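You operate a simulated robot arm through the tools that you are given. There is no shell and no other tool. Be economical: measure what you need, move in short steps, check, and stop when the job is done.

Carry out the task below with a simulated two-armed robot. There is one attempt and no reset: what you move stays moved.

Task
Open the blue crank and the fan shutter, then run the fan at speed 2.
Fine: watch the AIR pointer come into the green.
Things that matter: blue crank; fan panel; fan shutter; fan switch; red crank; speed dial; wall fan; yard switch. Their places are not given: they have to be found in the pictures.

The check looks at the end state, three seconds after you hand in, the way a careful person would. Anything else that was tipped, shoved, dropped, spilled or broken makes it a failure.

Robot
Two 7-joint arms with two-finger grippers on one trunk that stands fixed in place. Base frame: the origin is at the foot of the trunk, x ahead of it, y to its left, z up. Units: mm, degrees, N and s.
The left shoulder is at [25, 175, 1354], the right one opposite. With the tool pointing down near the work surface each hand reaches from about 100 to 740 mm from the base axis, measured 20 degrees to its own side. Payload 2.94 kg a hand.
The TCP of each hand is the grasp point between the finger pads, 30 mm short of the fingertips. In the tool frame z runs along the fingers and y along their closing line. Largest opening 138 mm; the body of the gripper starts 109 mm behind the TCP.
Orientation is that of the tool frame in the base frame, as a unit quaternion [x, y, z, w]. With the fingers straight down and closing along the base's y, the tool's x points along the base's -x, its y along +y and its z along -z.

Tools
- The arms move only by the tool jog_arm. It takes "left_deltas", "right_deltas" or both (then of equal length, played together; a hand with none holds still); each is a list of rows, each an object (a shift or turn left out is 0, a gripper value left out holds the last) with "slide": the shift along the tool's x, y, z in mm, a list of three; "rot": the turn, a rotation vector about the tool's x, y, z in degrees, a list of three; "fingers": the opening, from 0 (shut) to 1 (fully open). In form: [{"slide": [x, y, z], "rot": [ax, ay, az], "fingers": fingers}, ...]. A call has 1 to 20 rows; each row is the pose to reach, as a shift and turn from the pose commanded when the call began, along the tool's axes at that moment. Rows are played at 5 a second. More than 50 mm and 8.6 degrees between two rows, or a gripper value outside its range, and nothing of the call is played. Where a pose cannot be reached the arm comes as near as it can. A force on the tool above 40 N (or 10 N above the force at the start of the call, whichever is more), or a blocked arm, ends the call early, and 0.2 s more pass. The fingers move at their own pace and stop on an object; they squeeze with about 30 N. The grip force told is the motor's: it shows also when the fingers shut on nothing. Time passes only in rows, and 0.2 s behind the last, so rows that repeat a pose let the fingers close. It gives the time, the measured TCP pose, the force on the tool (base axes), the opening and the grip force at its end, in the units of the frame above (readings bear some noise), with the torque about the TCP (base axes, N m) and any sound that the robot's microphone picked up.
- Cameras (640 x 400 px; columns grow to the right, rows downward): "scene" is now at [76.7, 28.3, 1850]; the picture's right is [0.29, -0.96, 0.00], its down [-0.54, -0.16, -0.83] and it looks along [0.79, 0.24, -0.56] (base axes); focal length 327 px, centre (320, 200). "left" rides on the left gripper at [71, -19, -146] in its tool frame; the picture's right is [0.26, 0.97, 0.00], its down [-0.85, 0.23, -0.48] and it looks along [-0.46, 0.12, 0.88] (tool axes); focal length 280 px, centre (320, 200). "right" rides on the right gripper at [71, 19, -146] in its tool frame; the picture's right is [-0.26, 0.96, 0.00], its down [-0.85, -0.23, -0.48] and it looks along [-0.46, -0.13, 0.88] (tool axes); focal length 280 px, centre (320, 200).
- capture(camera): a new picture of that camera. It takes no simulated time.
- slide_trunk(by): slides the trunk up (or, below 0, down) by that many mm; the arms and the scene camera ride with it, the base frame stays. It gives what a move gives, with no picture.
- pan_tilt(pan, tilt): turns the head with the scene camera to pan (to the left, within 120 degrees either way) and tilt (down, from -29 to 69), counted from straight ahead of the robot. It gives what a move gives.
- probe_pixels(camera, pixels): for up to 12 pixels [column, row] of the newest picture of that camera ("zoom" is the newest enlarged one), the place [x, y, z] in the base frame of the surface seen there, good to about 2 mm. It takes no simulated time.
- zoom(camera, box): a new picture of the part [left, top, right, bottom] of that camera's present view, enlarged. It takes no simulated time.
- job_done(): hands the job in; it is judged then, once.

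Work in short steps. Measure before you move; look again where a grasp or a placing could have gone wrong, and mend it. You have 80 turns and 56 pictures in all, those below and enlarged ones among them. Open the grippers and draw the arms clear of the work before you hand the job in, unless the task says otherwise; then end with one line.

The tools are called after "Call:" as a command line: name --argument value ..., lists and objects as JSON in quotes. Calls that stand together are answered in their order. jog_arm: Moves the arms, as the interface text tells. Its arguments: {"type":"object","properties":{"left_deltas":{"type":"array","items":{"type":"object","properties":{"slide":{"type":"array","items":{"type":"number"}},"rot":{"type":"array","items":{"type":"number"}},"fingers":{"type":"number"}}}},"right_deltas":{"type":"array","items":{"type":"object","properties":{"slide":{"type":"array","items":{"type":"number"}},"rot":{"type":"array","items":{"type":"number"}},"fingers":{"type":"number"}}}}},"required":[]} The other tools are called the same way: slide_trunk (by) slides the trunk up or down; pan_tilt (pan, tilt) turns the head that bears the scene camera; capture (camera) takes a picture; probe_pixels (camera, pixels) gives the place of the surface under pixels of a picture; zoom (camera, box) takes an enlarged picture of a part of a camera's view; job_done () hands the job in.

At the start:

```text
time_s: 0.0
left_tool_pos: [554.1, 439.0, 1507.7]
left_orientation: [0.0, 1.0, -0.001, -0.001]
left_wrist_force: [-0.7, 0.6, -0.2]
left_ft_torque: [0.0, 0.02, -0.02]
left_gripper_width: 138.0
left_gripper_force: 0.1
right_tool_pos: [431.5, -35.4, 1557.1]
right_orientation: [-0.001, 1.0, 0.0, -0.001]
right_wrist_force: [0.5, 0.6, 0.8]
right_ft_torque: [0.02, 0.03, 0.0]
right_gripper_width: 138.1
right_gripper_force: 0.0
trunk travel left (down, up): [-525.0, 209.0]
head pan, tilt: [16.8, 34.1]
```

scene: 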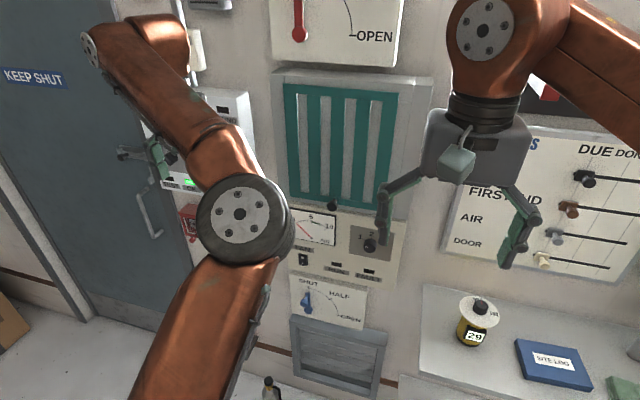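
right: 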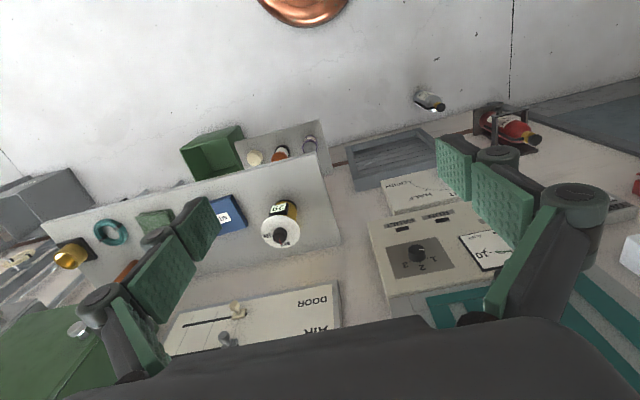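
left: 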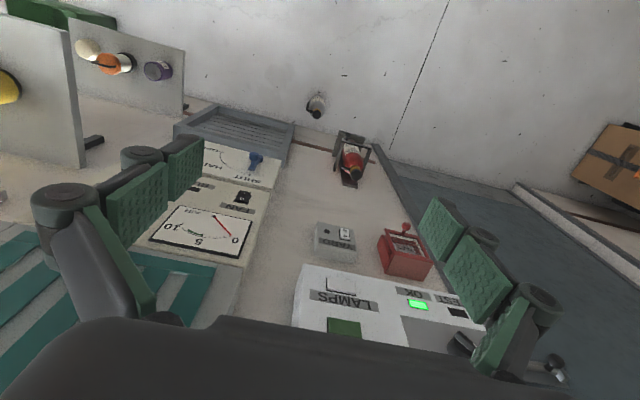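

The fan panel is near (340,240) in the scene picture, with a blue crank below it at (307,300) and a red crank above at (298,20). I enlarge the panel and look up.

Call:
zoom --camera "scene" --box '[270, 190, 430, 350]'

Call:
pan_tilt --pan 16.8 --tilt 5

Call:
capture --camera "scene"

```text
2.50 times, centred on (350, 270) of scene
```

zoom: 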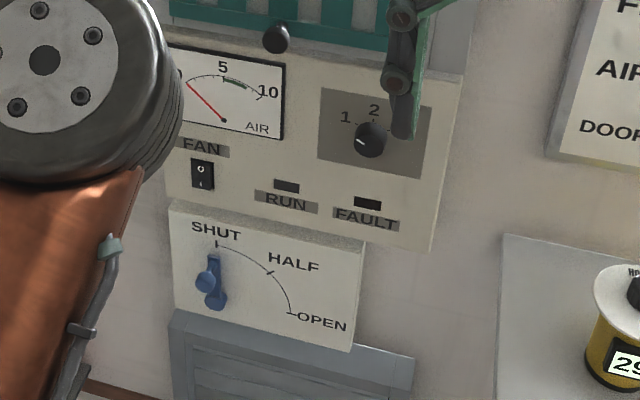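

```text
time_s: 0.9
left_tool_pos: [554.6, 438.5, 1506.7]
left_orientation: [0.001, 1.0, 0.0, 0.0]
left_wrist_force: [-0.1, -0.4, 0.5]
left_ft_torque: [0.01, -0.02, 0.04]
left_gripper_width: 138.1
left_gripper_force: 0.0
right_tool_pos: [431.1, -35.7, 1556.9]
right_orientation: [-0.001, 1.0, 0.0, 0.0]
right_wrist_force: [0.0, 0.4, -0.2]
right_ft_torque: [-0.02, 0.0, -0.02]
right_gripper_width: 137.9
right_gripper_force: 0.0
trunk travel left (down, up): [-525.0, 209.0]
head pan, tilt: [16.8, 5.0]
```

```text
51 pictures are left
```

scene: 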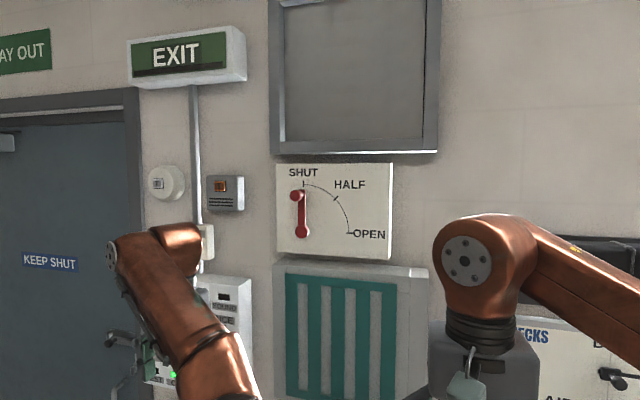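

I go back to looking down a bit and move the left arm back out of the line of sight, so the panel shows whole.

Call:
jog_arm --left_deltas '[{"slide": [40, 20, 0]}, {"slide": [80, 40, 0]}, {"slide": [120, 60, 0]}, {"slide": [150, 90, 0]}]' --right_deltas '[{"slide": [0, -45, 0]}, {"slide": [0, -90, 0]}, {"slide": [0, -135, 0]}, {"slide": [0, -180, 0]}]'

Call:
pan_tilt --pan 16.8 --tilt 38

Call:
capture --camera "scene"

```text
time_s: 1.9
left_tool_pos: [402.4, 526.5, 1509.5]
left_orientation: [0.001, 1.0, 0.001, 0.001]
left_wrist_force: [-0.5, -0.5, -0.1]
left_ft_torque: [0.05, -0.01, 0.01]
left_gripper_width: 137.9
left_gripper_force: 0.0
right_tool_pos: [427.4, -217.0, 1557.6]
right_orientation: [-0.001, 1.0, 0.001, 0.001]
right_wrist_force: [-0.7, -0.4, 0.4]
right_ft_torque: [0.01, -0.03, 0.02]
right_gripper_width: 138.1
right_gripper_force: 0.1
trunk travel left (down, up): [-525.0, 209.0]
head pan, tilt: [16.8, 5.0]
```

```text
time_s: 2.9
left_tool_pos: [403.6, 527.8, 1508.7]
left_orientation: [0.001, 1.0, 0.001, 0.0]
left_wrist_force: [-0.5, 0.3, 0.7]
left_ft_torque: [0.0, -0.04, 0.0]
left_gripper_width: 138.2
left_gripper_force: 0.2
right_tool_pos: [429.4, -215.2, 1556.3]
right_orientation: [0.0, 1.0, 0.001, 0.0]
right_wrist_force: [-0.3, 0.3, -0.3]
right_ft_torque: [-0.01, 0.0, 0.03]
right_gripper_width: 138.4
right_gripper_force: 0.1
trunk travel left (down, up): [-525.0, 209.0]
head pan, tilt: [16.8, 38.0]
```

```text
50 pictures are left
```

scene: 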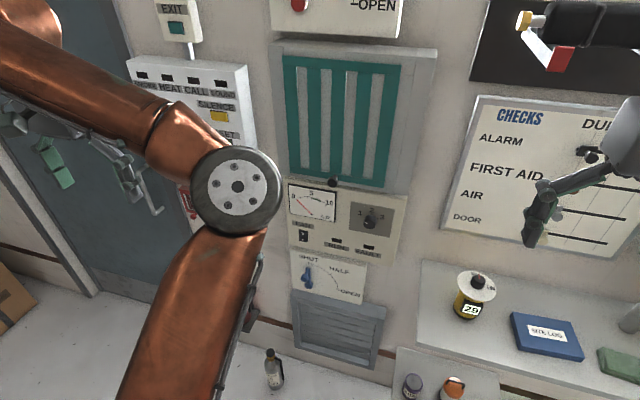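

Now the whole column is clear. I enlarge shutter and panel and probe the main points.

Call:
zoom --camera "scene" --box '[264, 150, 424, 310]'

Call:
probe_pixels --camera "scene" --pixels '[[332, 182], [294, 183], [385, 187], [371, 216], [303, 235], [307, 276], [325, 265], [340, 52], [420, 120], [288, 60], [396, 66], [356, 205]]'

Call:
zoom --camera "scene" --box '[260, 40, 450, 200]'

```text
2.50 times, centred on (344, 230) of scene
```

zoom: 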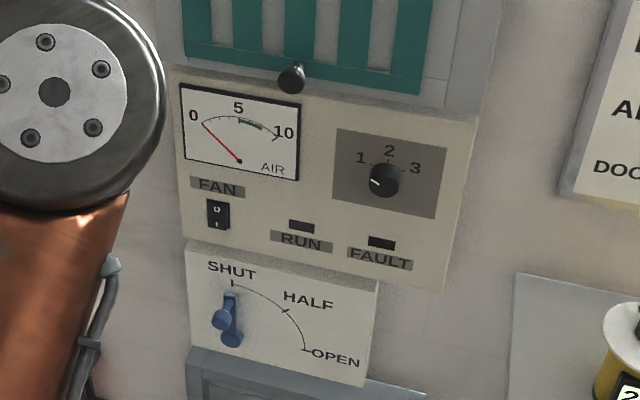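

```text
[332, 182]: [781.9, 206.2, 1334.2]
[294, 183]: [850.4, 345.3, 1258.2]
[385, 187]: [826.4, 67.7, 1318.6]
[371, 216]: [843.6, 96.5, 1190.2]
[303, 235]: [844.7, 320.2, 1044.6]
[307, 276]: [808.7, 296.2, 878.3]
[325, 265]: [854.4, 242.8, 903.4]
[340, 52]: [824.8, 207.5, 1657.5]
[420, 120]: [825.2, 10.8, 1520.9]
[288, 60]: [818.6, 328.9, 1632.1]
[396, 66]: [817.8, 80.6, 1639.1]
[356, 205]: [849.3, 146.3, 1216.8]
```

```text
2.50 times, centred on (355, 120) of scene
```

zoom: 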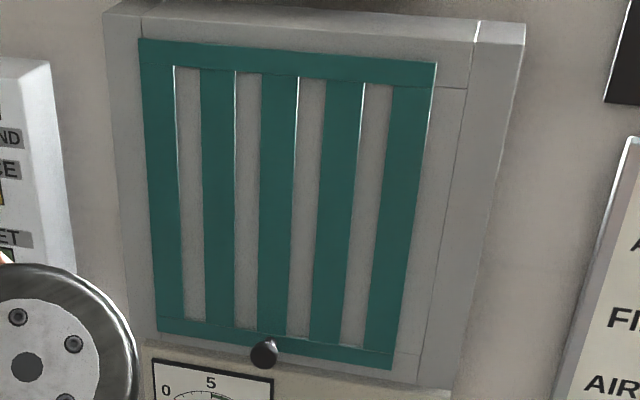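

The shutter is a teal slatted slide with a knob at about (782,206,1334). I turn the left hand to point forward (+x) and bring it to about (550,300,1400).

Call:
jog_arm --left_deltas '[{"slide": [-13, -21, 10], "rot": [0, -8.2, 0]}, {"slide": [-27, -41, 20], "rot": [0, -16.4, 0]}, {"slide": [-40, -62, 29], "rot": [0, -24.5, 0]}, {"slide": [-53, -83, 39], "rot": [0, -32.7, 0]}, {"slide": [-67, -103, 49], "rot": [0, -40.9, 0]}, {"slide": [-80, -124, 59], "rot": [0, -49.1, 0]}, {"slide": [-94, -144, 69], "rot": [0, -57.3, 0]}, {"slide": [-107, -165, 79], "rot": [0, -65.5, 0]}, {"slide": [-120, -186, 88], "rot": [0, -73.6, 0]}, {"slide": [-134, -206, 98], "rot": [0, -81.8, 0]}, {"slide": [-147, -227, 108], "rot": [0, -90, 0]}, {"slide": [-147, -227, 108], "rot": [0, -90, 0]}]'

Call:
capture --camera "left"

Call:
capture --camera "scene"

```text
time_s: 5.5
left_tool_pos: [573.7, 310.3, 1486.5]
left_orientation: [0.004, 0.728, -0.002, 0.685]
left_wrist_force: [-0.7, 0.2, 0.5]
left_ft_torque: [0.0, 0.04, 0.05]
left_gripper_width: 137.8
left_gripper_force: 0.1
left hand out of reach, approached as far as the arm can: row 7, 8, 9, 10, 11, 12
right_tool_pos: [427.1, -219.3, 1557.5]
right_orientation: [0.0, 1.0, 0.002, 0.001]
right_wrist_force: [0.2, -0.6, -0.7]
right_ft_torque: [0.04, -0.08, -0.02]
right_gripper_width: 137.9
right_gripper_force: 0.0
trunk travel left (down, up): [-525.0, 209.0]
head pan, tilt: [16.8, 38.0]
```

```text
47 pictures are left
```

left: 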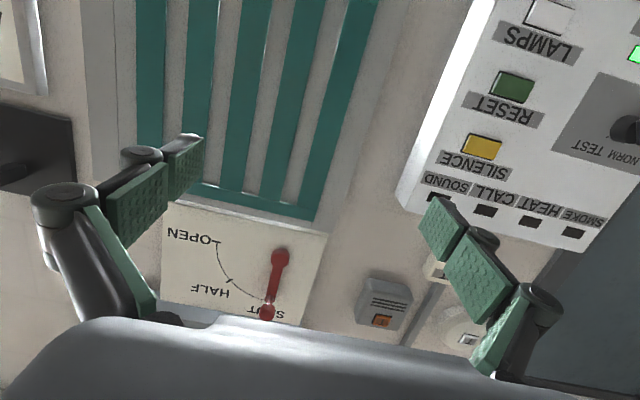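

```text
46 pictures are left
```

scene: 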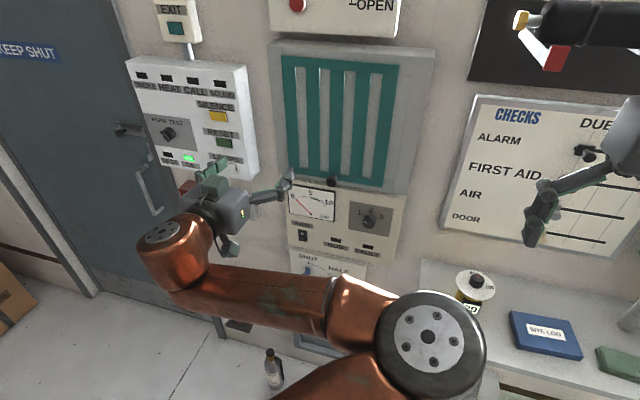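

The hand points forward but fell short at about z 1486. I move it toward the front of the shutter knob (target about 680,206,1334), staying clear of the wall.

Call:
jog_arm --left_deltas '[{"slide": [0, 0, 40]}, {"slide": [15, -25, 70]}, {"slide": [35, -50, 100]}, {"slide": [50, -75, 120]}, {"slide": [66, -94, 130]}, {"slide": [66, -94, 130]}]'

Call:
capture --camera "left"

```text
time_s: 6.9
left_tool_pos: [700.9, 233.4, 1475.5]
left_orientation: [0.005, 0.753, -0.006, 0.658]
left_wrist_force: [-1.2, 0.4, -0.5]
left_ft_torque: [-0.03, 0.0, -0.03]
left_gripper_width: 137.9
left_gripper_force: 0.2
left hand out of reach, approached as far as the arm can: row 2, 3, 4, 5, 6
right_tool_pos: [428.8, -214.1, 1557.6]
right_orientation: [-0.001, 1.0, -0.001, 0.0]
right_wrist_force: [0.3, 1.1, 0.2]
right_ft_torque: [-0.03, -0.02, -0.01]
right_gripper_width: 138.1
right_gripper_force: 0.0
trunk travel left (down, up): [-525.0, 209.0]
head pan, tilt: [16.8, 38.0]
```

```text
45 pictures are left
```

left: 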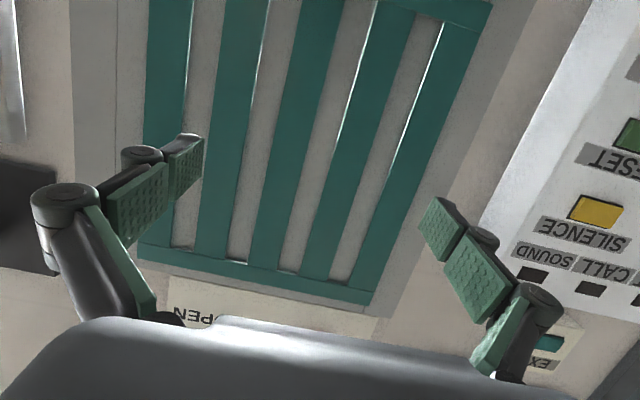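

Pointing forward, the arm wants the hand about 120 mm above the shoulder. I lower the trunk by 150 mm so the shutter knob falls in that zone.

Call:
slide_trunk --by -150

Call:
capture --camera "scene"

Call:
capture --camera "left"

```text
time_s: 8.7
left_tool_pos: [700.4, 231.7, 1326.1]
left_orientation: [0.008, 0.753, -0.008, 0.658]
left_wrist_force: [-0.6, 0.2, -0.3]
left_ft_torque: [0.03, 0.01, 0.0]
left_gripper_width: 137.7
left_gripper_force: 0.1
right_tool_pos: [431.1, -215.2, 1407.8]
right_orientation: [0.0, 1.0, 0.0, 0.0]
right_wrist_force: [0.0, -0.1, 0.5]
right_ft_torque: [-0.02, -0.03, -0.01]
right_gripper_width: 138.0
right_gripper_force: 0.0
trunk travel left (down, up): [-375.0, 359.0]
head pan, tilt: [16.8, 38.0]
```

```text
44 pictures are left
```

scene: 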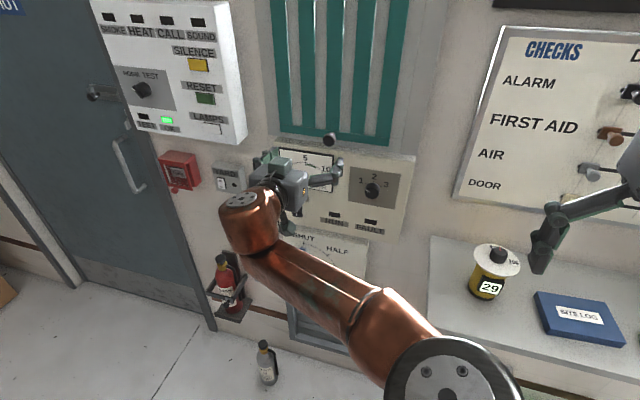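

```text
43 pictures are left
```

left: 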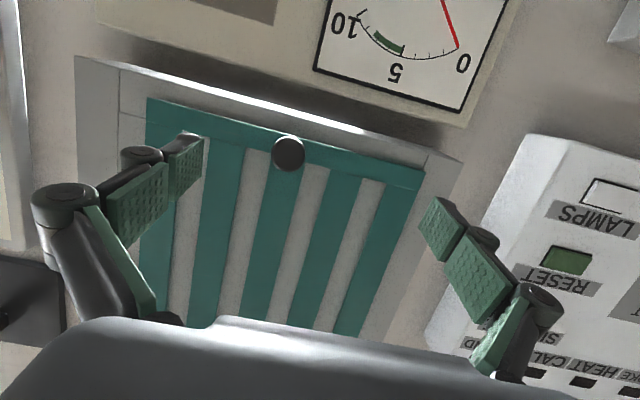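

The knob is at (288,152) in the left picture. I probe it, and make a small move to see where the commanded pose stands.

Call:
probe_pixels --camera "left" --pixels '[[288, 150], [288, 165], [276, 152], [301, 152], [150, 115], [115, 120], [420, 185], [440, 190]]'

Call:
jog_arm --left_deltas '[{"slide": [0, 0, -10]}, {"slide": [0, 0, -10]}]'

```text
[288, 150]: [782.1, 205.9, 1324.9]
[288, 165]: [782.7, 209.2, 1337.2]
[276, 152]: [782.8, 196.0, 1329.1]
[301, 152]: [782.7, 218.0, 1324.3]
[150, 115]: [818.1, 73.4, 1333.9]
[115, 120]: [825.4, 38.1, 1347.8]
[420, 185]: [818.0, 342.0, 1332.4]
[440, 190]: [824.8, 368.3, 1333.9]
```

```text
time_s: 9.3
left_tool_pos: [692.7, 234.7, 1328.4]
left_orientation: [0.008, 0.754, -0.008, 0.657]
left_wrist_force: [-0.1, 0.2, 0.6]
left_ft_torque: [0.01, 0.02, -0.01]
left_gripper_width: 138.2
left_gripper_force: 0.0
right_tool_pos: [430.8, -216.2, 1406.7]
right_orientation: [0.0, 1.0, 0.001, 0.0]
right_wrist_force: [0.1, 0.2, 0.2]
right_ft_torque: [0.01, -0.03, -0.02]
right_gripper_width: 138.0
right_gripper_force: 0.3
trunk travel left (down, up): [-375.0, 359.0]
head pan, tilt: [16.8, 38.0]
```

Commanded pose follows the measured one. I advance around the knob with the fingers half open (tips to about x 805) and close.

Call:
jog_arm --left_deltas '[{"slide": [-3, -14, 15], "fingers": 0.45}, {"slide": [-6, -28, 30], "fingers": 0.45}, {"slide": [-6, -28, 30], "fingers": 0.45}, {"slide": [-9, -28, 60], "fingers": 0.45}, {"slide": [-11, -28, 82], "fingers": 0.45}, {"slide": [-11, -28, 82], "fingers": 0.45}]'

Call:
capture --camera "left"

```text
time_s: 10.7
left_tool_pos: [772.4, 201.6, 1328.3]
left_orientation: [0.009, 0.753, -0.008, 0.658]
left_wrist_force: [-0.7, -0.3, -0.1]
left_ft_torque: [0.0, 0.01, 0.05]
left_gripper_width: 62.3
left_gripper_force: 0.0
left hand out of reach, approached as far as the arm can: row 1, 2, 3
right_tool_pos: [430.4, -215.0, 1406.9]
right_orientation: [-0.001, 1.0, 0.0, 0.0]
right_wrist_force: [-0.1, 0.6, 1.0]
right_ft_torque: [0.02, -0.03, -0.02]
right_gripper_width: 138.1
right_gripper_force: 0.1
trunk travel left (down, up): [-375.0, 359.0]
head pan, tilt: [16.8, 38.0]
```

```text
42 pictures are left
```

left: 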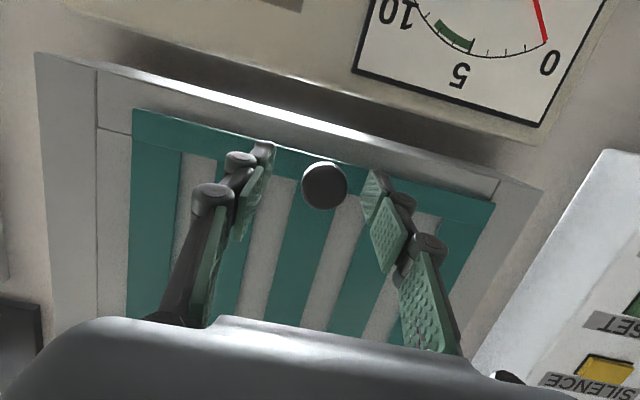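

The knob (325,185) is between the fingers; the recess has free space on the image left (base −y, ~26 mm). I close on the knob.

Call:
jog_arm --left_deltas '[{"slide": [0, 5, 0], "fingers": 0.1}, {"slide": [0, 5, 0], "fingers": 0.1}, {"slide": [0, 5, 0], "fingers": 0.1}, {"slide": [0, 5, 0], "fingers": 0.1}]'

```text
time_s: 11.7
left_tool_pos: [773.0, 205.5, 1327.5]
left_orientation: [0.01, 0.754, -0.009, 0.657]
left_wrist_force: [-0.3, -2.4, -2.4]
left_ft_torque: [0.02, 0.02, -0.13]
left_gripper_width: 28.7
left_gripper_force: 44.6
right_tool_pos: [431.6, -215.6, 1406.4]
right_orientation: [0.0, 1.0, 0.0, 0.0]
right_wrist_force: [0.4, 0.8, 0.8]
right_ft_torque: [0.02, 0.02, 0.0]
right_gripper_width: 138.2
right_gripper_force: 0.1
trunk travel left (down, up): [-375.0, 359.0]
head pan, tilt: [16.8, 38.0]
```

Knob held (28.7 mm). I slide it toward −y in small steps.

Call:
jog_arm --left_deltas '[{"slide": [0, -5, 0]}, {"slide": [0, -10, 0]}, {"slide": [0, -15, 0]}, {"slide": [0, -20, 0]}, {"slide": [0, -25, 0]}, {"slide": [0, -28, 0]}]'

Call:
capture --camera "left"

```text
time_s: 13.1
left_tool_pos: [772.6, 186.1, 1327.0]
left_orientation: [0.009, 0.755, -0.008, 0.656]
left_wrist_force: [-24.5, 0.7, -13.8]
left_ft_torque: [-0.01, 0.25, 0.08]
left_gripper_width: 28.7
left_gripper_force: 44.5
left hand out of reach, approached as far as the arm can: row 5, 6
right_tool_pos: [428.8, -215.0, 1407.8]
right_orientation: [0.0, 1.0, 0.0, 0.0]
right_wrist_force: [-0.5, 0.1, -0.1]
right_ft_torque: [-0.01, 0.01, 0.01]
right_gripper_width: 138.1
right_gripper_force: 0.0
trunk travel left (down, up): [-375.0, 359.0]
head pan, tilt: [16.8, 38.0]
```

```text
41 pictures are left
```

left: 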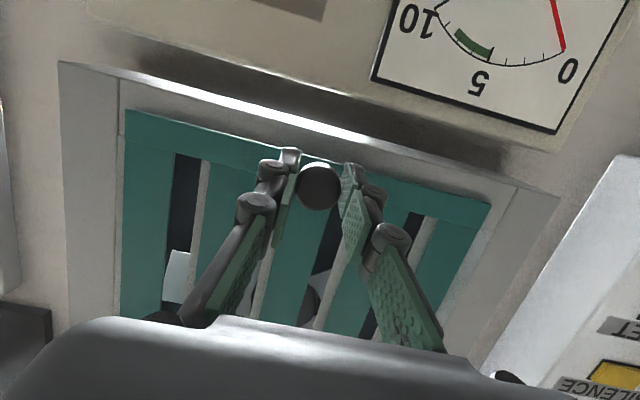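

The shutter has moved ~19 mm and the fan shows in the gaps; ~7 mm remain and the arm is at a limit. I tip the hand slightly further down and go on.

Call:
jog_arm --left_deltas '[{"slide": [0, 0, -1], "rot": [0, 4, 0]}, {"slide": [0, -3, -1], "rot": [0, 8, 0]}, {"slide": [0, -7, -1], "rot": [0, 10, 0]}, {"slide": [0, -11, -1], "rot": [0, 11, 0]}]'

Call:
capture --camera "left"

```text
time_s: 14.1
left_tool_pos: [775.0, 174.7, 1333.3]
left_orientation: [0.008, 0.811, -0.007, 0.586]
left_wrist_force: [8.2, 7.7, 6.0]
left_ft_torque: [-0.08, -0.65, 0.0]
left_gripper_width: 28.7
left_gripper_force: 44.8
right_tool_pos: [430.9, -213.5, 1406.9]
right_orientation: [-0.001, 1.0, -0.001, 0.0]
right_wrist_force: [0.4, -0.3, 0.3]
right_ft_torque: [0.0, 0.03, -0.01]
right_gripper_width: 138.2
right_gripper_force: 0.0
trunk travel left (down, up): [-375.0, 359.0]
head pan, tilt: [16.8, 38.0]
```

```text
40 pictures are left
```

left: 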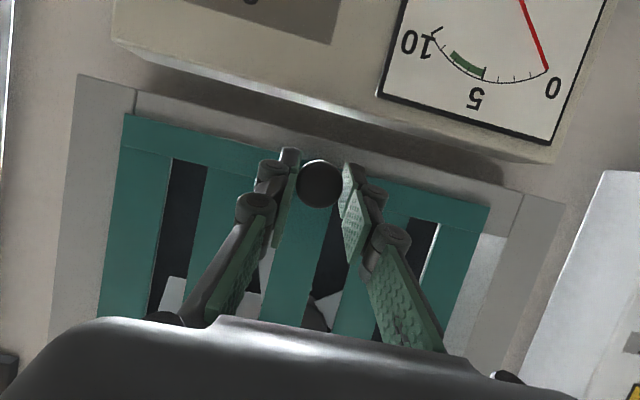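

It is at y 174.7 with ~8 N resistance and slivers still visible at (432,250); I push a few mm more to the stop.

Call:
jog_arm --left_deltas '[{"slide": [0, -3, 0]}, {"slide": [0, -6, 0]}, {"slide": [0, -9, 0]}]'

Call:
capture --camera "left"

```text
time_s: 14.8
left_tool_pos: [775.5, 174.8, 1332.2]
left_orientation: [0.0, 0.811, -0.002, 0.586]
left_wrist_force: [6.3, 19.1, 0.5]
left_ft_torque: [0.05, -0.17, 0.22]
left_gripper_width: 28.7
left_gripper_force: 45.1
right_tool_pos: [432.0, -216.0, 1405.8]
right_orientation: [0.003, 1.0, 0.0, -0.002]
right_wrist_force: [1.3, -0.8, 0.5]
right_ft_torque: [0.05, 0.04, 0.0]
right_gripper_width: 138.2
right_gripper_force: 0.1
trunk travel left (down, up): [-375.0, 359.0]
head pan, tilt: [16.8, 38.0]
stopped in row 3 (left hand): the force on the tool passed its limit at 41 N (the readings are from after the stop); the commanded pose is now the measured one
```

```text
39 pictures are left
```

left: 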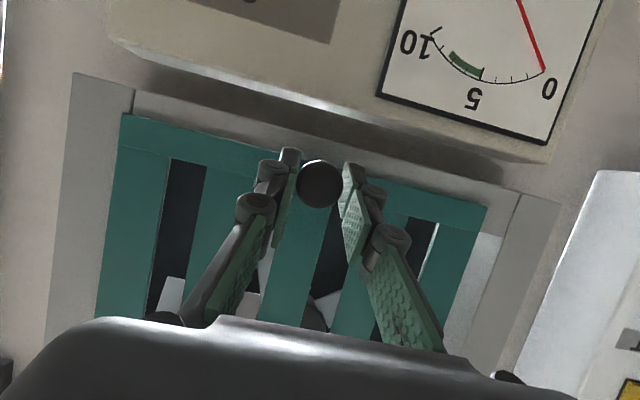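

The shutter is at its stop (41 N), open. I release, back off, and lower the trunk toward the dial's height.

Call:
jog_arm --left_deltas '[{"slide": [0, 0, 0], "fingers": 0.45}, {"slide": [0, 0, 0], "fingers": 0.45}, {"slide": [0, 0, 0], "fingers": 0.45}, {"slide": [0, 0, -30]}, {"slide": [0, 0, -65]}, {"slide": [0, 0, -100]}]'

Call:
slide_trunk --by -170

Call:
capture --camera "scene"

Call:
capture --camera "left"

```text
time_s: 16.2
left_tool_pos: [681.1, 178.6, 1371.3]
left_orientation: [0.005, 0.811, -0.005, 0.585]
left_wrist_force: [0.3, 0.7, -0.2]
left_ft_torque: [0.02, -0.02, 0.01]
left_gripper_width: 62.0
left_gripper_force: 0.0
left hand out of reach, approached as far as the arm can: row 5, 6
right_tool_pos: [428.2, -216.3, 1407.2]
right_orientation: [0.0, 1.0, 0.0, -0.001]
right_wrist_force: [0.2, 0.0, -0.3]
right_ft_torque: [0.02, -0.04, 0.03]
right_gripper_width: 138.1
right_gripper_force: 0.0
trunk travel left (down, up): [-375.0, 359.0]
head pan, tilt: [16.8, 38.0]
```

```text
time_s: 18.1
left_tool_pos: [735.4, 180.5, 1135.7]
left_orientation: [0.006, 0.84, -0.007, 0.542]
left_wrist_force: [0.2, 0.6, -0.1]
left_ft_torque: [0.01, -0.01, 0.02]
left_gripper_width: 61.9
left_gripper_force: 0.0
right_tool_pos: [429.2, -216.2, 1237.8]
right_orientation: [0.001, 1.0, 0.001, 0.0]
right_wrist_force: [0.0, 0.5, -0.1]
right_ft_torque: [-0.02, -0.06, -0.01]
right_gripper_width: 138.1
right_gripper_force: 0.0
trunk travel left (down, up): [-205.0, 529.0]
head pan, tilt: [16.8, 38.0]
```

```text
38 pictures are left
```

scene: 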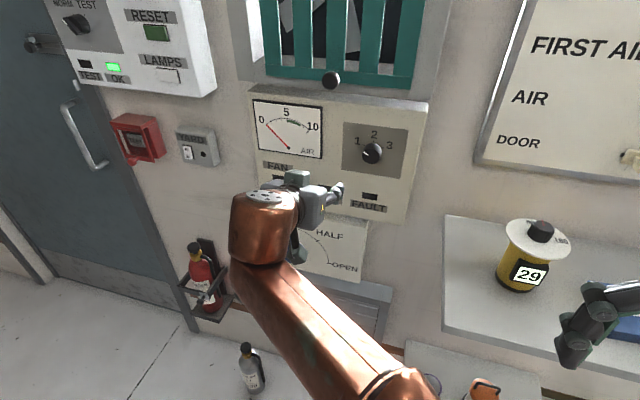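

```text
37 pictures are left
```

left: 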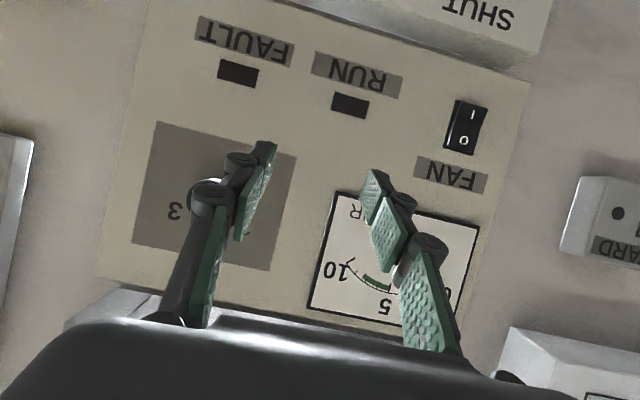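

The shutter's gaps now show the fan. I enlarge the panel in the scene view to read dial and switch, and probe them.

Call:
zoom --camera "scene" --box '[240, 80, 440, 220]'

Call:
probe_pixels --camera "zoom" --pixels '[[422, 235], [405, 230], [440, 232], [420, 215], [424, 255], [340, 230], [520, 250], [460, 170], [380, 200], [475, 200], [427, 175]]'

Call:
probe_pixels --camera "left" --pixels '[[465, 117], [461, 140], [452, 120], [481, 124], [480, 20], [500, 90]]'

```text
2.86 times, centred on (340, 150) of scene
```

zoom: 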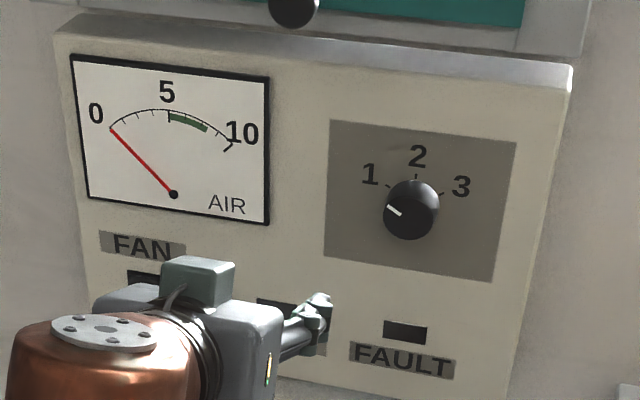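

```text
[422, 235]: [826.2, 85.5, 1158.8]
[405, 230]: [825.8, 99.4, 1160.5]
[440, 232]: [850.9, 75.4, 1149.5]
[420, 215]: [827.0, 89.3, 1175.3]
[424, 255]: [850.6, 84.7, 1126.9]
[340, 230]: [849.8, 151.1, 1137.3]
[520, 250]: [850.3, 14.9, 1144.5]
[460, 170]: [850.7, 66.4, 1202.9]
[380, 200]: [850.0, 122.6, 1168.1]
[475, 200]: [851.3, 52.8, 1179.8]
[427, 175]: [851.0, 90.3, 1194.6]
```

```text
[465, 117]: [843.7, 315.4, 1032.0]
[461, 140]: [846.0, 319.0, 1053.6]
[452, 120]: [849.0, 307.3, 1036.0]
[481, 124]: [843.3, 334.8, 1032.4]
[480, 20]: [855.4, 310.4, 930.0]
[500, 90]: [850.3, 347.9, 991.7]
```

The dial's mark looks near 1; 2 is straight up. Before lowering further I look down to check the elbow's clearance from the low shelf with bottles at (450,380).

Call:
pan_tilt --pan 5 --tilt 62

Call:
capture --camera "scene"

Call:
probe_pixels --camera "scene" --pixels '[[320, 150], [250, 150], [200, 50], [320, 250], [400, 200], [450, 100], [380, 100], [320, 350], [450, 300], [550, 200], [300, 60], [400, 50]]'

```text
time_s: 19.0
left_tool_pos: [734.8, 180.3, 1134.3]
left_orientation: [0.006, 0.84, -0.007, 0.542]
left_wrist_force: [0.3, -1.0, 0.2]
left_ft_torque: [0.0, 0.02, 0.0]
left_gripper_width: 62.3
left_gripper_force: 0.1
right_tool_pos: [430.3, -216.7, 1237.1]
right_orientation: [0.001, 1.0, -0.001, 0.0]
right_wrist_force: [0.5, 0.4, 0.6]
right_ft_torque: [0.03, -0.03, 0.02]
right_gripper_width: 137.9
right_gripper_force: 0.0
trunk travel left (down, up): [-205.0, 529.0]
head pan, tilt: [5.0, 62.0]
```

```text
35 pictures are left
```

scene: 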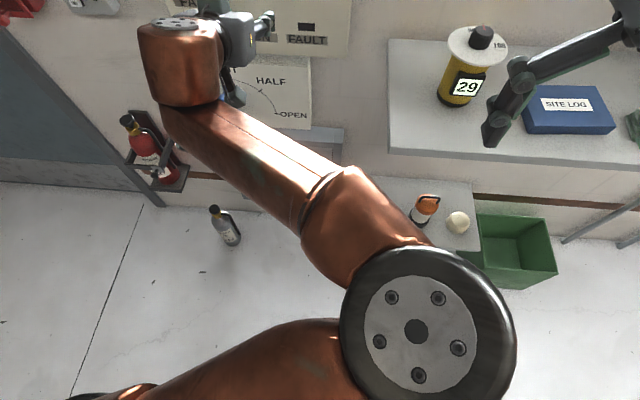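

```text
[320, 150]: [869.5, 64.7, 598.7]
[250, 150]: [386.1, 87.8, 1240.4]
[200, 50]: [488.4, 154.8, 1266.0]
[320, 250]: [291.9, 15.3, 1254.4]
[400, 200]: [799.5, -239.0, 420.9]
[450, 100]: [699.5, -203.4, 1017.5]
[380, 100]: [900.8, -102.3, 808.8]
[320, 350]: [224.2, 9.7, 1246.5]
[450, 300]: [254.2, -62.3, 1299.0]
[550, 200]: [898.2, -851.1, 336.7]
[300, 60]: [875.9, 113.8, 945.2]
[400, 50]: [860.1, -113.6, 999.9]
```

The elbow is high and well clear of everything. I try bringing the hand level in front of the dial (760,92,1170).

Call:
jog_arm --left_deltas '[{"slide": [-10, -20, 0], "rot": [0, -6, 0]}, {"slide": [-20, -45, 2], "rot": [0, -12, 0]}, {"slide": [-32, -68, 4], "rot": [0, -18, 0]}, {"slide": [-42, -88, 8], "rot": [0, -24, 0]}, {"slide": [-42, -88, 8], "rot": [0, -24, 0]}]'

Call:
pan_tilt --pan 14 --tilt 40

Call:
capture --camera "left"

```text
time_s: 20.2
left_tool_pos: [802.8, 162.9, 1240.6]
left_orientation: [0.006, 0.717, -0.01, 0.697]
left_wrist_force: [-0.6, -0.8, -0.1]
left_ft_torque: [-0.01, -0.07, 0.0]
left_gripper_width: 62.1
left_gripper_force: 0.1
left hand out of reach, approached as far as the arm can: row 1, 2, 3, 4, 5
right_tool_pos: [431.8, -214.7, 1237.2]
right_orientation: [0.0, 1.0, 0.0, -0.001]
right_wrist_force: [0.3, 0.9, -0.3]
right_ft_torque: [-0.04, 0.09, 0.0]
right_gripper_width: 138.0
right_gripper_force: 0.1
trunk travel left (down, up): [-205.0, 529.0]
head pan, tilt: [5.0, 62.0]
```

```text
time_s: 21.1
left_tool_pos: [800.9, 161.7, 1240.1]
left_orientation: [0.006, 0.717, -0.009, 0.697]
left_wrist_force: [-1.0, -0.5, -0.4]
left_ft_torque: [0.01, 0.02, -0.03]
left_gripper_width: 61.9
left_gripper_force: 0.1
right_tool_pos: [431.1, -217.1, 1237.1]
right_orientation: [0.002, 1.0, 0.0, 0.0]
right_wrist_force: [0.7, -0.9, -0.1]
right_ft_torque: [0.0, -0.02, -0.02]
right_gripper_width: 137.9
right_gripper_force: 0.1
trunk travel left (down, up): [-205.0, 529.0]
head pan, tilt: [14.0, 40.0]
```

```text
34 pictures are left
```

left: 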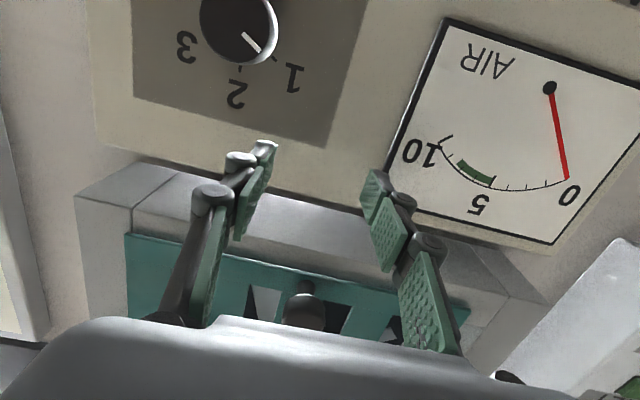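

The mark clearly points at 1 and 2 is the next detent. I back off 40 mm, then lower the trunk 110 mm for a more level reach.

Call:
jog_arm --left_deltas '[{"slide": [0, 0, -20]}, {"slide": [0, 0, -40]}]'

Call:
slide_trunk --by -110

Call:
jog_arm --left_deltas '[{"slide": [0, -5, 0]}, {"slide": [0, -10, 0]}]'

```text
time_s: 21.7
left_tool_pos: [768.7, 175.9, 1248.1]
left_orientation: [0.005, 0.711, -0.008, 0.703]
left_wrist_force: [0.2, 0.3, -0.2]
left_ft_torque: [0.04, -0.01, -0.04]
left_gripper_width: 62.6
left_gripper_force: 0.2
left hand out of reach, approached as far as the arm can: row 1, 2
right_tool_pos: [431.5, -216.5, 1236.2]
right_orientation: [0.0, 1.0, 0.0, 0.0]
right_wrist_force: [0.1, 1.0, 0.8]
right_ft_torque: [-0.04, 0.0, 0.0]
right_gripper_width: 137.9
right_gripper_force: 0.1
trunk travel left (down, up): [-205.0, 529.0]
head pan, tilt: [14.0, 40.0]
```

```text
time_s: 23.1
left_tool_pos: [821.2, 177.0, 1072.9]
left_orientation: [0.004, 0.743, -0.008, 0.669]
left_wrist_force: [-59.6, -7.1, -7.6]
left_ft_torque: [0.08, -0.29, -0.14]
left_gripper_width: 56.5
left_gripper_force: 18.8
right_tool_pos: [451.8, -218.0, 1110.4]
right_orientation: [0.002, 1.0, 0.001, -0.023]
right_wrist_force: [-0.5, 1.0, 0.4]
right_ft_torque: [-0.01, 0.01, 0.0]
right_gripper_width: 137.8
right_gripper_force: 0.0
trunk travel left (down, up): [-95.0, 639.0]
head pan, tilt: [14.0, 40.0]
stopped: the force on the tool passed its limit at 45 N (the readings are from after the stop); the commanded pose is now the measured one
```

```text
time_s: 23.8
left_tool_pos: [818.0, 175.5, 1073.2]
left_orientation: [-0.001, 0.743, -0.005, 0.669]
left_wrist_force: [-85.5, -1.1, -12.8]
left_ft_torque: [-0.68, -0.33, -0.25]
left_gripper_width: 42.7
left_gripper_force: 25.1
left hand out of reach, approached as far as the arm can: row 2
right_tool_pos: [449.0, -219.6, 1114.7]
right_orientation: [0.003, 1.0, 0.003, -0.02]
right_wrist_force: [-0.3, 0.2, 1.2]
right_ft_torque: [0.12, -0.09, 0.02]
right_gripper_width: 138.0
right_gripper_force: 0.1
trunk travel left (down, up): [-95.0, 639.0]
head pan, tilt: [14.0, 40.0]
stopped in row 2 (left hand): the force on the tool passed its limit at 77 N (the readings are from after the stop); the commanded pose is now the measured one
```

The trunk slide drove the fingertips against the panel face (−85 N). I back off straight away and look.

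Call:
jog_arm --left_deltas '[{"slide": [0, 0, -15]}, {"slide": [0, 0, -35]}, {"slide": [0, 0, -55]}]'

Call:
capture --camera "left"

Call:
capture --camera "scene"

```text
time_s: 24.6
left_tool_pos: [794.7, 193.7, 1070.1]
left_orientation: [0.004, 0.746, -0.009, 0.665]
left_wrist_force: [1.1, -0.7, 0.1]
left_ft_torque: [0.0, -0.04, 0.0]
left_gripper_width: 62.3
left_gripper_force: 0.0
left hand out of reach, approached as far as the arm can: row 1, 2, 3
right_tool_pos: [459.3, -217.7, 1108.0]
right_orientation: [0.002, 1.0, 0.001, -0.026]
right_wrist_force: [-0.4, 0.0, -0.2]
right_ft_torque: [0.0, 0.06, -0.01]
right_gripper_width: 138.0
right_gripper_force: 0.0
trunk travel left (down, up): [-95.0, 639.0]
head pan, tilt: [14.0, 40.0]
```

```text
33 pictures are left
```

left: 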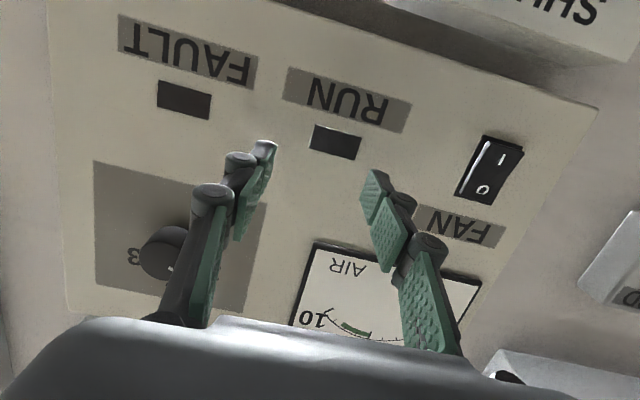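

```text
32 pictures are left
```

scene: 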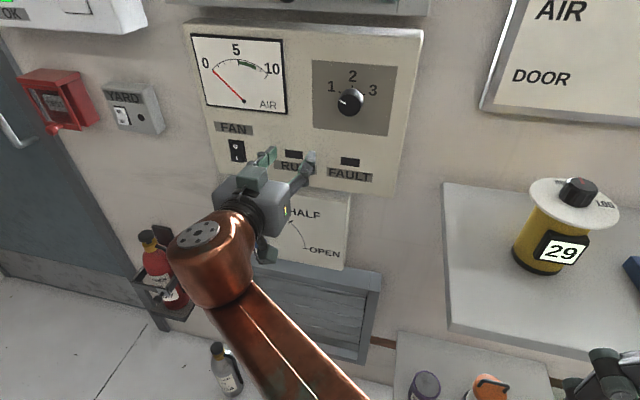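

Nothing looks disturbed. I measure the dial knob and switch accurately from an enlarged scene view.

Call:
zoom --camera "scene" --box '[300, 50, 400, 150]'

Call:
probe_pixels --camera "scene" --pixels '[[348, 103], [340, 102], [356, 100], [348, 94], [349, 110], [234, 146], [240, 155], [237, 150], [352, 82], [335, 90], [368, 95]]'

```text
4.00 times, centred on (350, 100) of scene
```

zoom: 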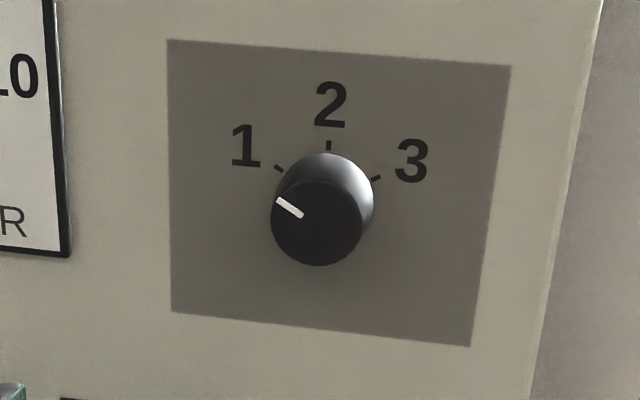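

```text
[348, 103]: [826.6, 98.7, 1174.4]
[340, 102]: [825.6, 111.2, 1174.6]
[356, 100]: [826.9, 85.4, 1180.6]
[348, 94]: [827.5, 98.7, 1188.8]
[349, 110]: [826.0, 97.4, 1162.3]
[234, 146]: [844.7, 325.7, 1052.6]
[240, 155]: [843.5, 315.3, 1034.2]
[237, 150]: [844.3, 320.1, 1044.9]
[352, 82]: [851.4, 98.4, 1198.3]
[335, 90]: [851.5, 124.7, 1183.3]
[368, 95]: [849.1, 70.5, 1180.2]
```

Dial centre is about (826,98,1171), Ø≈36, with 1 about 60° left of 2. I move back, up and across to stand off in front of it, level.

Call:
jog_arm --left_deltas '[{"slide": [-15, 0, -20], "fingers": 0.55}, {"slide": [-40, -20, -41], "rot": [0, -2, 0]}, {"slide": [-65, -50, -41], "rot": [0, -4, 0]}, {"slide": [-97, -75, -41], "rot": [0, -6.6, 0]}, {"slide": [-97, -96, -41], "rot": [0, -6.6, 0]}, {"slide": [-97, -96, -41], "rot": [0, -6.6, 0]}]'

Call:
capture --camera "left"

```text
time_s: 26.0
left_tool_pos: [822.2, 164.4, 1184.7]
left_orientation: [0.002, 0.706, -0.009, 0.708]
left_wrist_force: [0.0, 1.5, 0.1]
left_ft_torque: [0.02, -0.01, 0.07]
left_gripper_width: 75.3
left_gripper_force: 0.0
left hand out of reach, approached as far as the arm can: row 1, 2, 3, 4, 5, 6
right_tool_pos: [457.3, -217.6, 1109.3]
right_orientation: [0.002, 1.0, 0.001, -0.025]
right_wrist_force: [0.3, -0.4, 0.6]
right_ft_torque: [-0.01, 0.01, 0.03]
right_gripper_width: 138.0
right_gripper_force: 0.0
trunk travel left (down, up): [-95.0, 639.0]
head pan, tilt: [14.0, 40.0]
```

```text
30 pictures are left
```

left: 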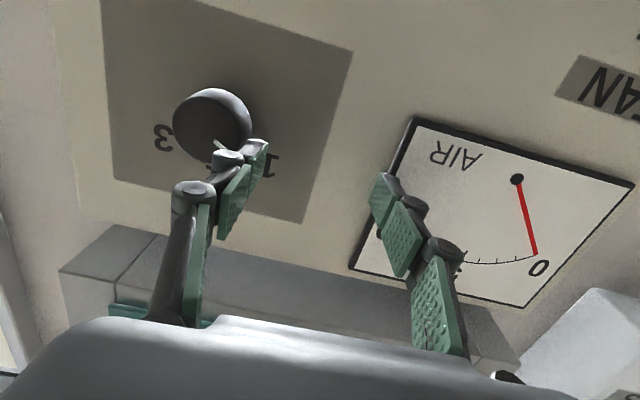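

Level reach near the dial isn't possible (wrist limit) and the hand drifted forward. I back off while tipping the hand 30° down, then move over to y≈98.

Call:
jog_arm --left_deltas '[{"slide": [-8, 0, -20], "rot": [0, 8, 0]}, {"slide": [-18, -10, -50], "rot": [0, 16, 0]}, {"slide": [-28, -25, -65], "rot": [0, 24, 0]}, {"slide": [-28, -45, -65], "rot": [0, 30, 0]}, {"slide": [-28, -66, -65], "rot": [0, 30, 0]}, {"slide": [-28, -66, -65], "rot": [0, 30, 0]}]'

Call:
capture --camera "left"

```text
time_s: 27.4
left_tool_pos: [758.5, 99.3, 1216.4]
left_orientation: [0.004, 0.866, -0.008, 0.5]
left_wrist_force: [0.5, -0.2, 1.0]
left_ft_torque: [0.02, 0.0, -0.01]
left_gripper_width: 75.9
left_gripper_force: 0.2
left hand out of reach, approached as far as the arm can: row 1, 2, 5, 6
right_tool_pos: [457.9, -218.1, 1109.6]
right_orientation: [0.002, 1.0, 0.001, -0.025]
right_wrist_force: [-0.4, 0.9, -0.7]
right_ft_torque: [-0.04, 0.02, -0.02]
right_gripper_width: 137.9
right_gripper_force: 0.0
trunk travel left (down, up): [-95.0, 639.0]
head pan, tilt: [14.0, 40.0]
```

```text
29 pictures are left
```

left: 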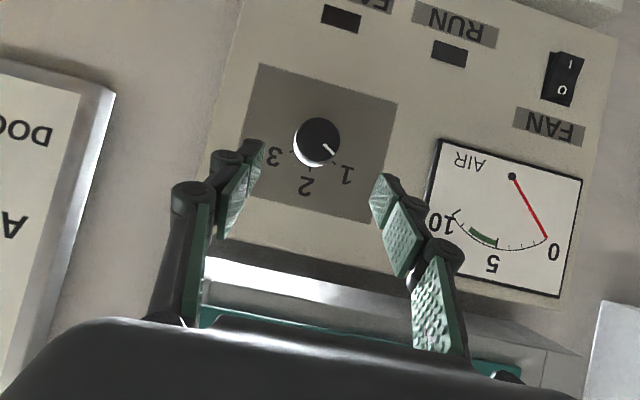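

Reached (758,99,1216) tilted 30°. I now swing the hand −50° about the dial axis (wrist to the left) so that the grip can then turn clockwise to 2.

Call:
jog_arm --left_deltas '[{"slide": [0.3, 5.6, 0.2], "rot": [3.6, 0, -6.2]}, {"slide": [1.1, 11, 0.7], "rot": [7.1, 0, -12.4]}, {"slide": [2.5, 16.5, 1.5], "rot": [10.7, 0, -18.6]}, {"slide": [4.5, 21.5, 2.7], "rot": [14.3, 0, -24.7]}, {"slide": [7, 26, 4.2], "rot": [17.9, 0, -30.9]}, {"slide": [10.3, 30, 6], "rot": [21.4, 0, -37.1]}, {"slide": [14, 33.5, 8.1], "rot": [25, 0, -43.3]}, {"slide": [14, 33.5, 8.1], "rot": [25, 0, -43.3]}]'

Call:
capture --camera "left"

```text
time_s: 29.2
left_tool_pos: [758.3, 133.8, 1200.7]
left_orientation: [-0.208, 0.784, -0.374, 0.45]
left_wrist_force: [-0.1, -0.2, -0.4]
left_ft_torque: [0.01, 0.01, -0.03]
left_gripper_width: 76.0
left_gripper_force: 0.0
right_tool_pos: [457.6, -217.8, 1108.7]
right_orientation: [0.001, 1.0, 0.002, -0.025]
right_wrist_force: [1.0, 1.1, 0.3]
right_ft_torque: [0.01, -0.01, 0.03]
right_gripper_width: 137.9
right_gripper_force: 0.0
trunk travel left (down, up): [-95.0, 639.0]
head pan, tilt: [14.0, 40.0]
```

```text
28 pictures are left
```

left: 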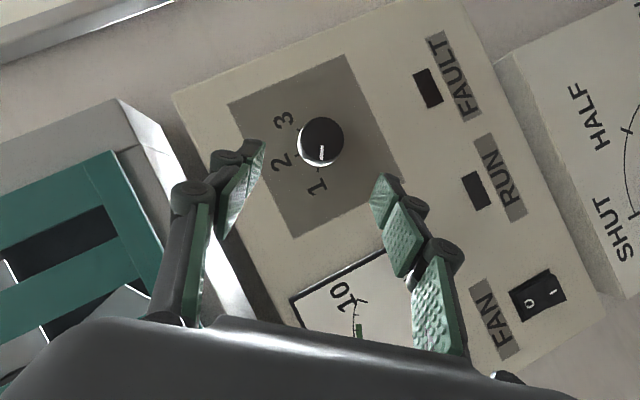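

The dial sits between the fingers. I advance ~65 mm and close.

Call:
jog_arm --left_deltas '[{"slide": [0, 0, 20], "fingers": 0.45}, {"slide": [0, 0, 40], "fingers": 0.45}, {"slide": [0.8, 0, 55], "fingers": 0.45}, {"slide": [0.8, 0, 63], "fingers": 0.45}, {"slide": [0.8, 0, 63], "fingers": 0.1}, {"slide": [0.8, 0, 63], "fingers": 0.1}, {"slide": [0.8, 0, 63], "fingers": 0.1}, {"slide": [0.8, 0, 63], "fingers": 0.1}]'

Call:
capture --camera "left"

```text
time_s: 31.0
left_tool_pos: [812.9, 108.2, 1181.7]
left_orientation: [-0.208, 0.784, -0.373, 0.451]
left_wrist_force: [-2.8, -0.1, -0.8]
left_ft_torque: [-0.01, -0.12, 0.0]
left_gripper_width: 37.4
left_gripper_force: 44.6
right_tool_pos: [457.8, -217.3, 1108.5]
right_orientation: [0.002, 1.0, 0.001, -0.026]
right_wrist_force: [-1.2, 0.3, 0.4]
right_ft_torque: [0.0, -0.02, 0.03]
right_gripper_width: 138.0
right_gripper_force: 0.0
trunk travel left (down, up): [-95.0, 639.0]
head pan, tilt: [14.0, 40.0]
```

```text
27 pictures are left
```

left: 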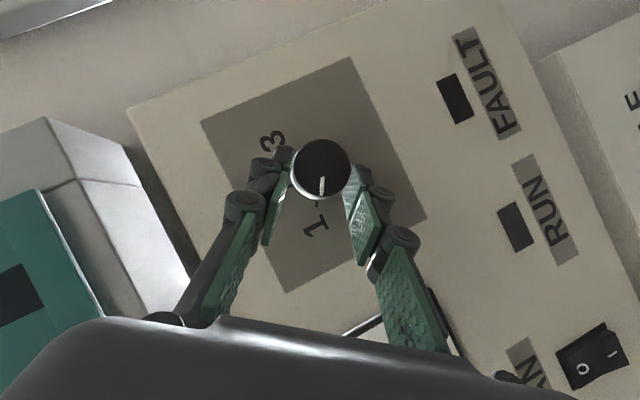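

Knob gripped (37.4 mm). I turn it clockwise about its own axis in 7.5° steps to +60°.

Call:
jog_arm --left_deltas '[{"slide": [0.25, -1.9, 0.1], "rot": [-3.75, 0, 6.5]}, {"slide": [0.8, -3.75, 0.45], "rot": [-7.5, 0, 13]}, {"slide": [1.6, -5.5, 0.9], "rot": [-11.25, 0, 19.5]}, {"slide": [2.4, -7.1, 1.4], "rot": [-15, 0, 26]}, {"slide": [3.5, -8.6, 2], "rot": [-18.75, 0, 32.5]}, {"slide": [4.7, -10, 2.7], "rot": [-22.5, 0, 39]}, {"slide": [6.1, -11, 3.5], "rot": [-26.25, 0, 45.5]}, {"slide": [7.6, -11.9, 4.4], "rot": [-30, 0, 52]}, {"slide": [7.6, -11.9, 4.4], "rot": [-30, 0, 52]}]'

Call:
capture --camera "left"

```text
time_s: 33.0
left_tool_pos: [811.8, 93.8, 1185.3]
left_orientation: [0.048, 0.861, 0.07, 0.502]
left_wrist_force: [10.1, -0.8, 14.8]
left_ft_torque: [0.02, -0.59, 0.16]
left_gripper_width: 37.1
left_gripper_force: 45.4
right_tool_pos: [457.2, -218.6, 1109.4]
right_orientation: [0.002, 1.0, 0.002, -0.026]
right_wrist_force: [0.1, 0.7, -0.2]
right_ft_torque: [-0.02, -0.01, -0.01]
right_gripper_width: 137.8
right_gripper_force: 0.0
trunk travel left (down, up): [-95.0, 639.0]
head pan, tilt: [14.0, 40.0]
```

```text
26 pictures are left
```

left: 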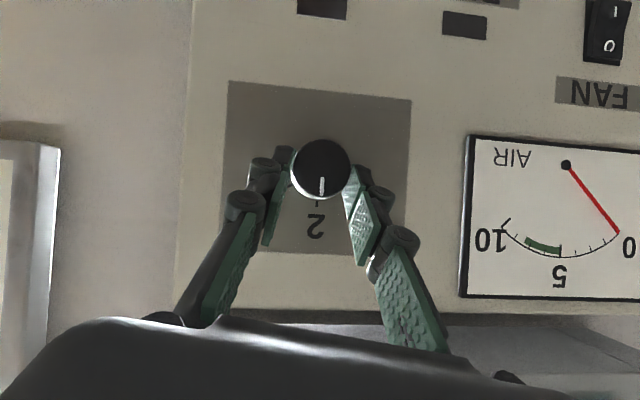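

The mark points straight at 2. I release and back off, then check from the scene camera, tilted to see the crank too.

Call:
jog_arm --left_deltas '[{"fingers": 0.45}, {"fingers": 0.45}, {"fingers": 0.45}, {"slide": [0, 0, -25]}, {"slide": [0, 0, -60]}, {"slide": [0, 0, -60]}]'

Call:
pan_tilt --pan 16 --tilt 48

Call:
capture --camera "scene"

```text
time_s: 34.4
left_tool_pos: [761.7, 88.2, 1211.8]
left_orientation: [0.048, 0.862, 0.069, 0.5]
left_wrist_force: [0.4, -0.4, -0.5]
left_ft_torque: [0.01, -0.02, -0.01]
left_gripper_width: 62.5
left_gripper_force: 0.1
right_tool_pos: [457.9, -217.6, 1109.2]
right_orientation: [0.002, 1.0, 0.002, -0.026]
right_wrist_force: [-0.5, -0.4, -0.5]
right_ft_torque: [-0.02, 0.02, 0.05]
right_gripper_width: 138.2
right_gripper_force: 0.1
trunk travel left (down, up): [-95.0, 639.0]
head pan, tilt: [14.0, 40.0]
```

```text
time_s: 35.1
left_tool_pos: [761.9, 90.4, 1214.0]
left_orientation: [0.048, 0.862, 0.069, 0.5]
left_wrist_force: [0.2, -0.3, 1.0]
left_ft_torque: [0.01, 0.02, 0.02]
left_gripper_width: 62.4
left_gripper_force: 0.1
right_tool_pos: [458.1, -217.3, 1109.0]
right_orientation: [0.001, 1.0, 0.001, -0.025]
right_wrist_force: [0.3, -0.4, 0.2]
right_ft_torque: [0.01, 0.01, -0.02]
right_gripper_width: 137.9
right_gripper_force: 0.1
trunk travel left (down, up): [-95.0, 639.0]
head pan, tilt: [16.0, 48.0]
```

```text
25 pictures are left
```

scene: 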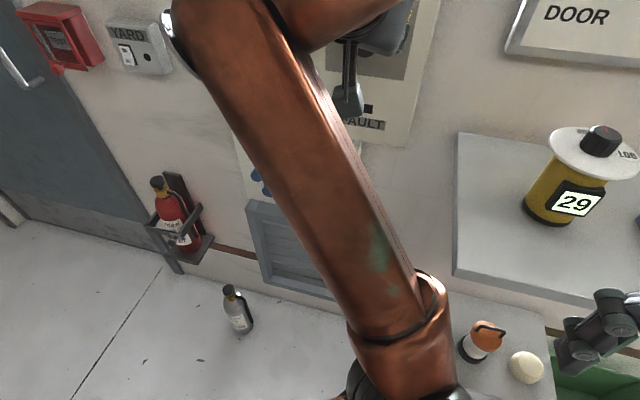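

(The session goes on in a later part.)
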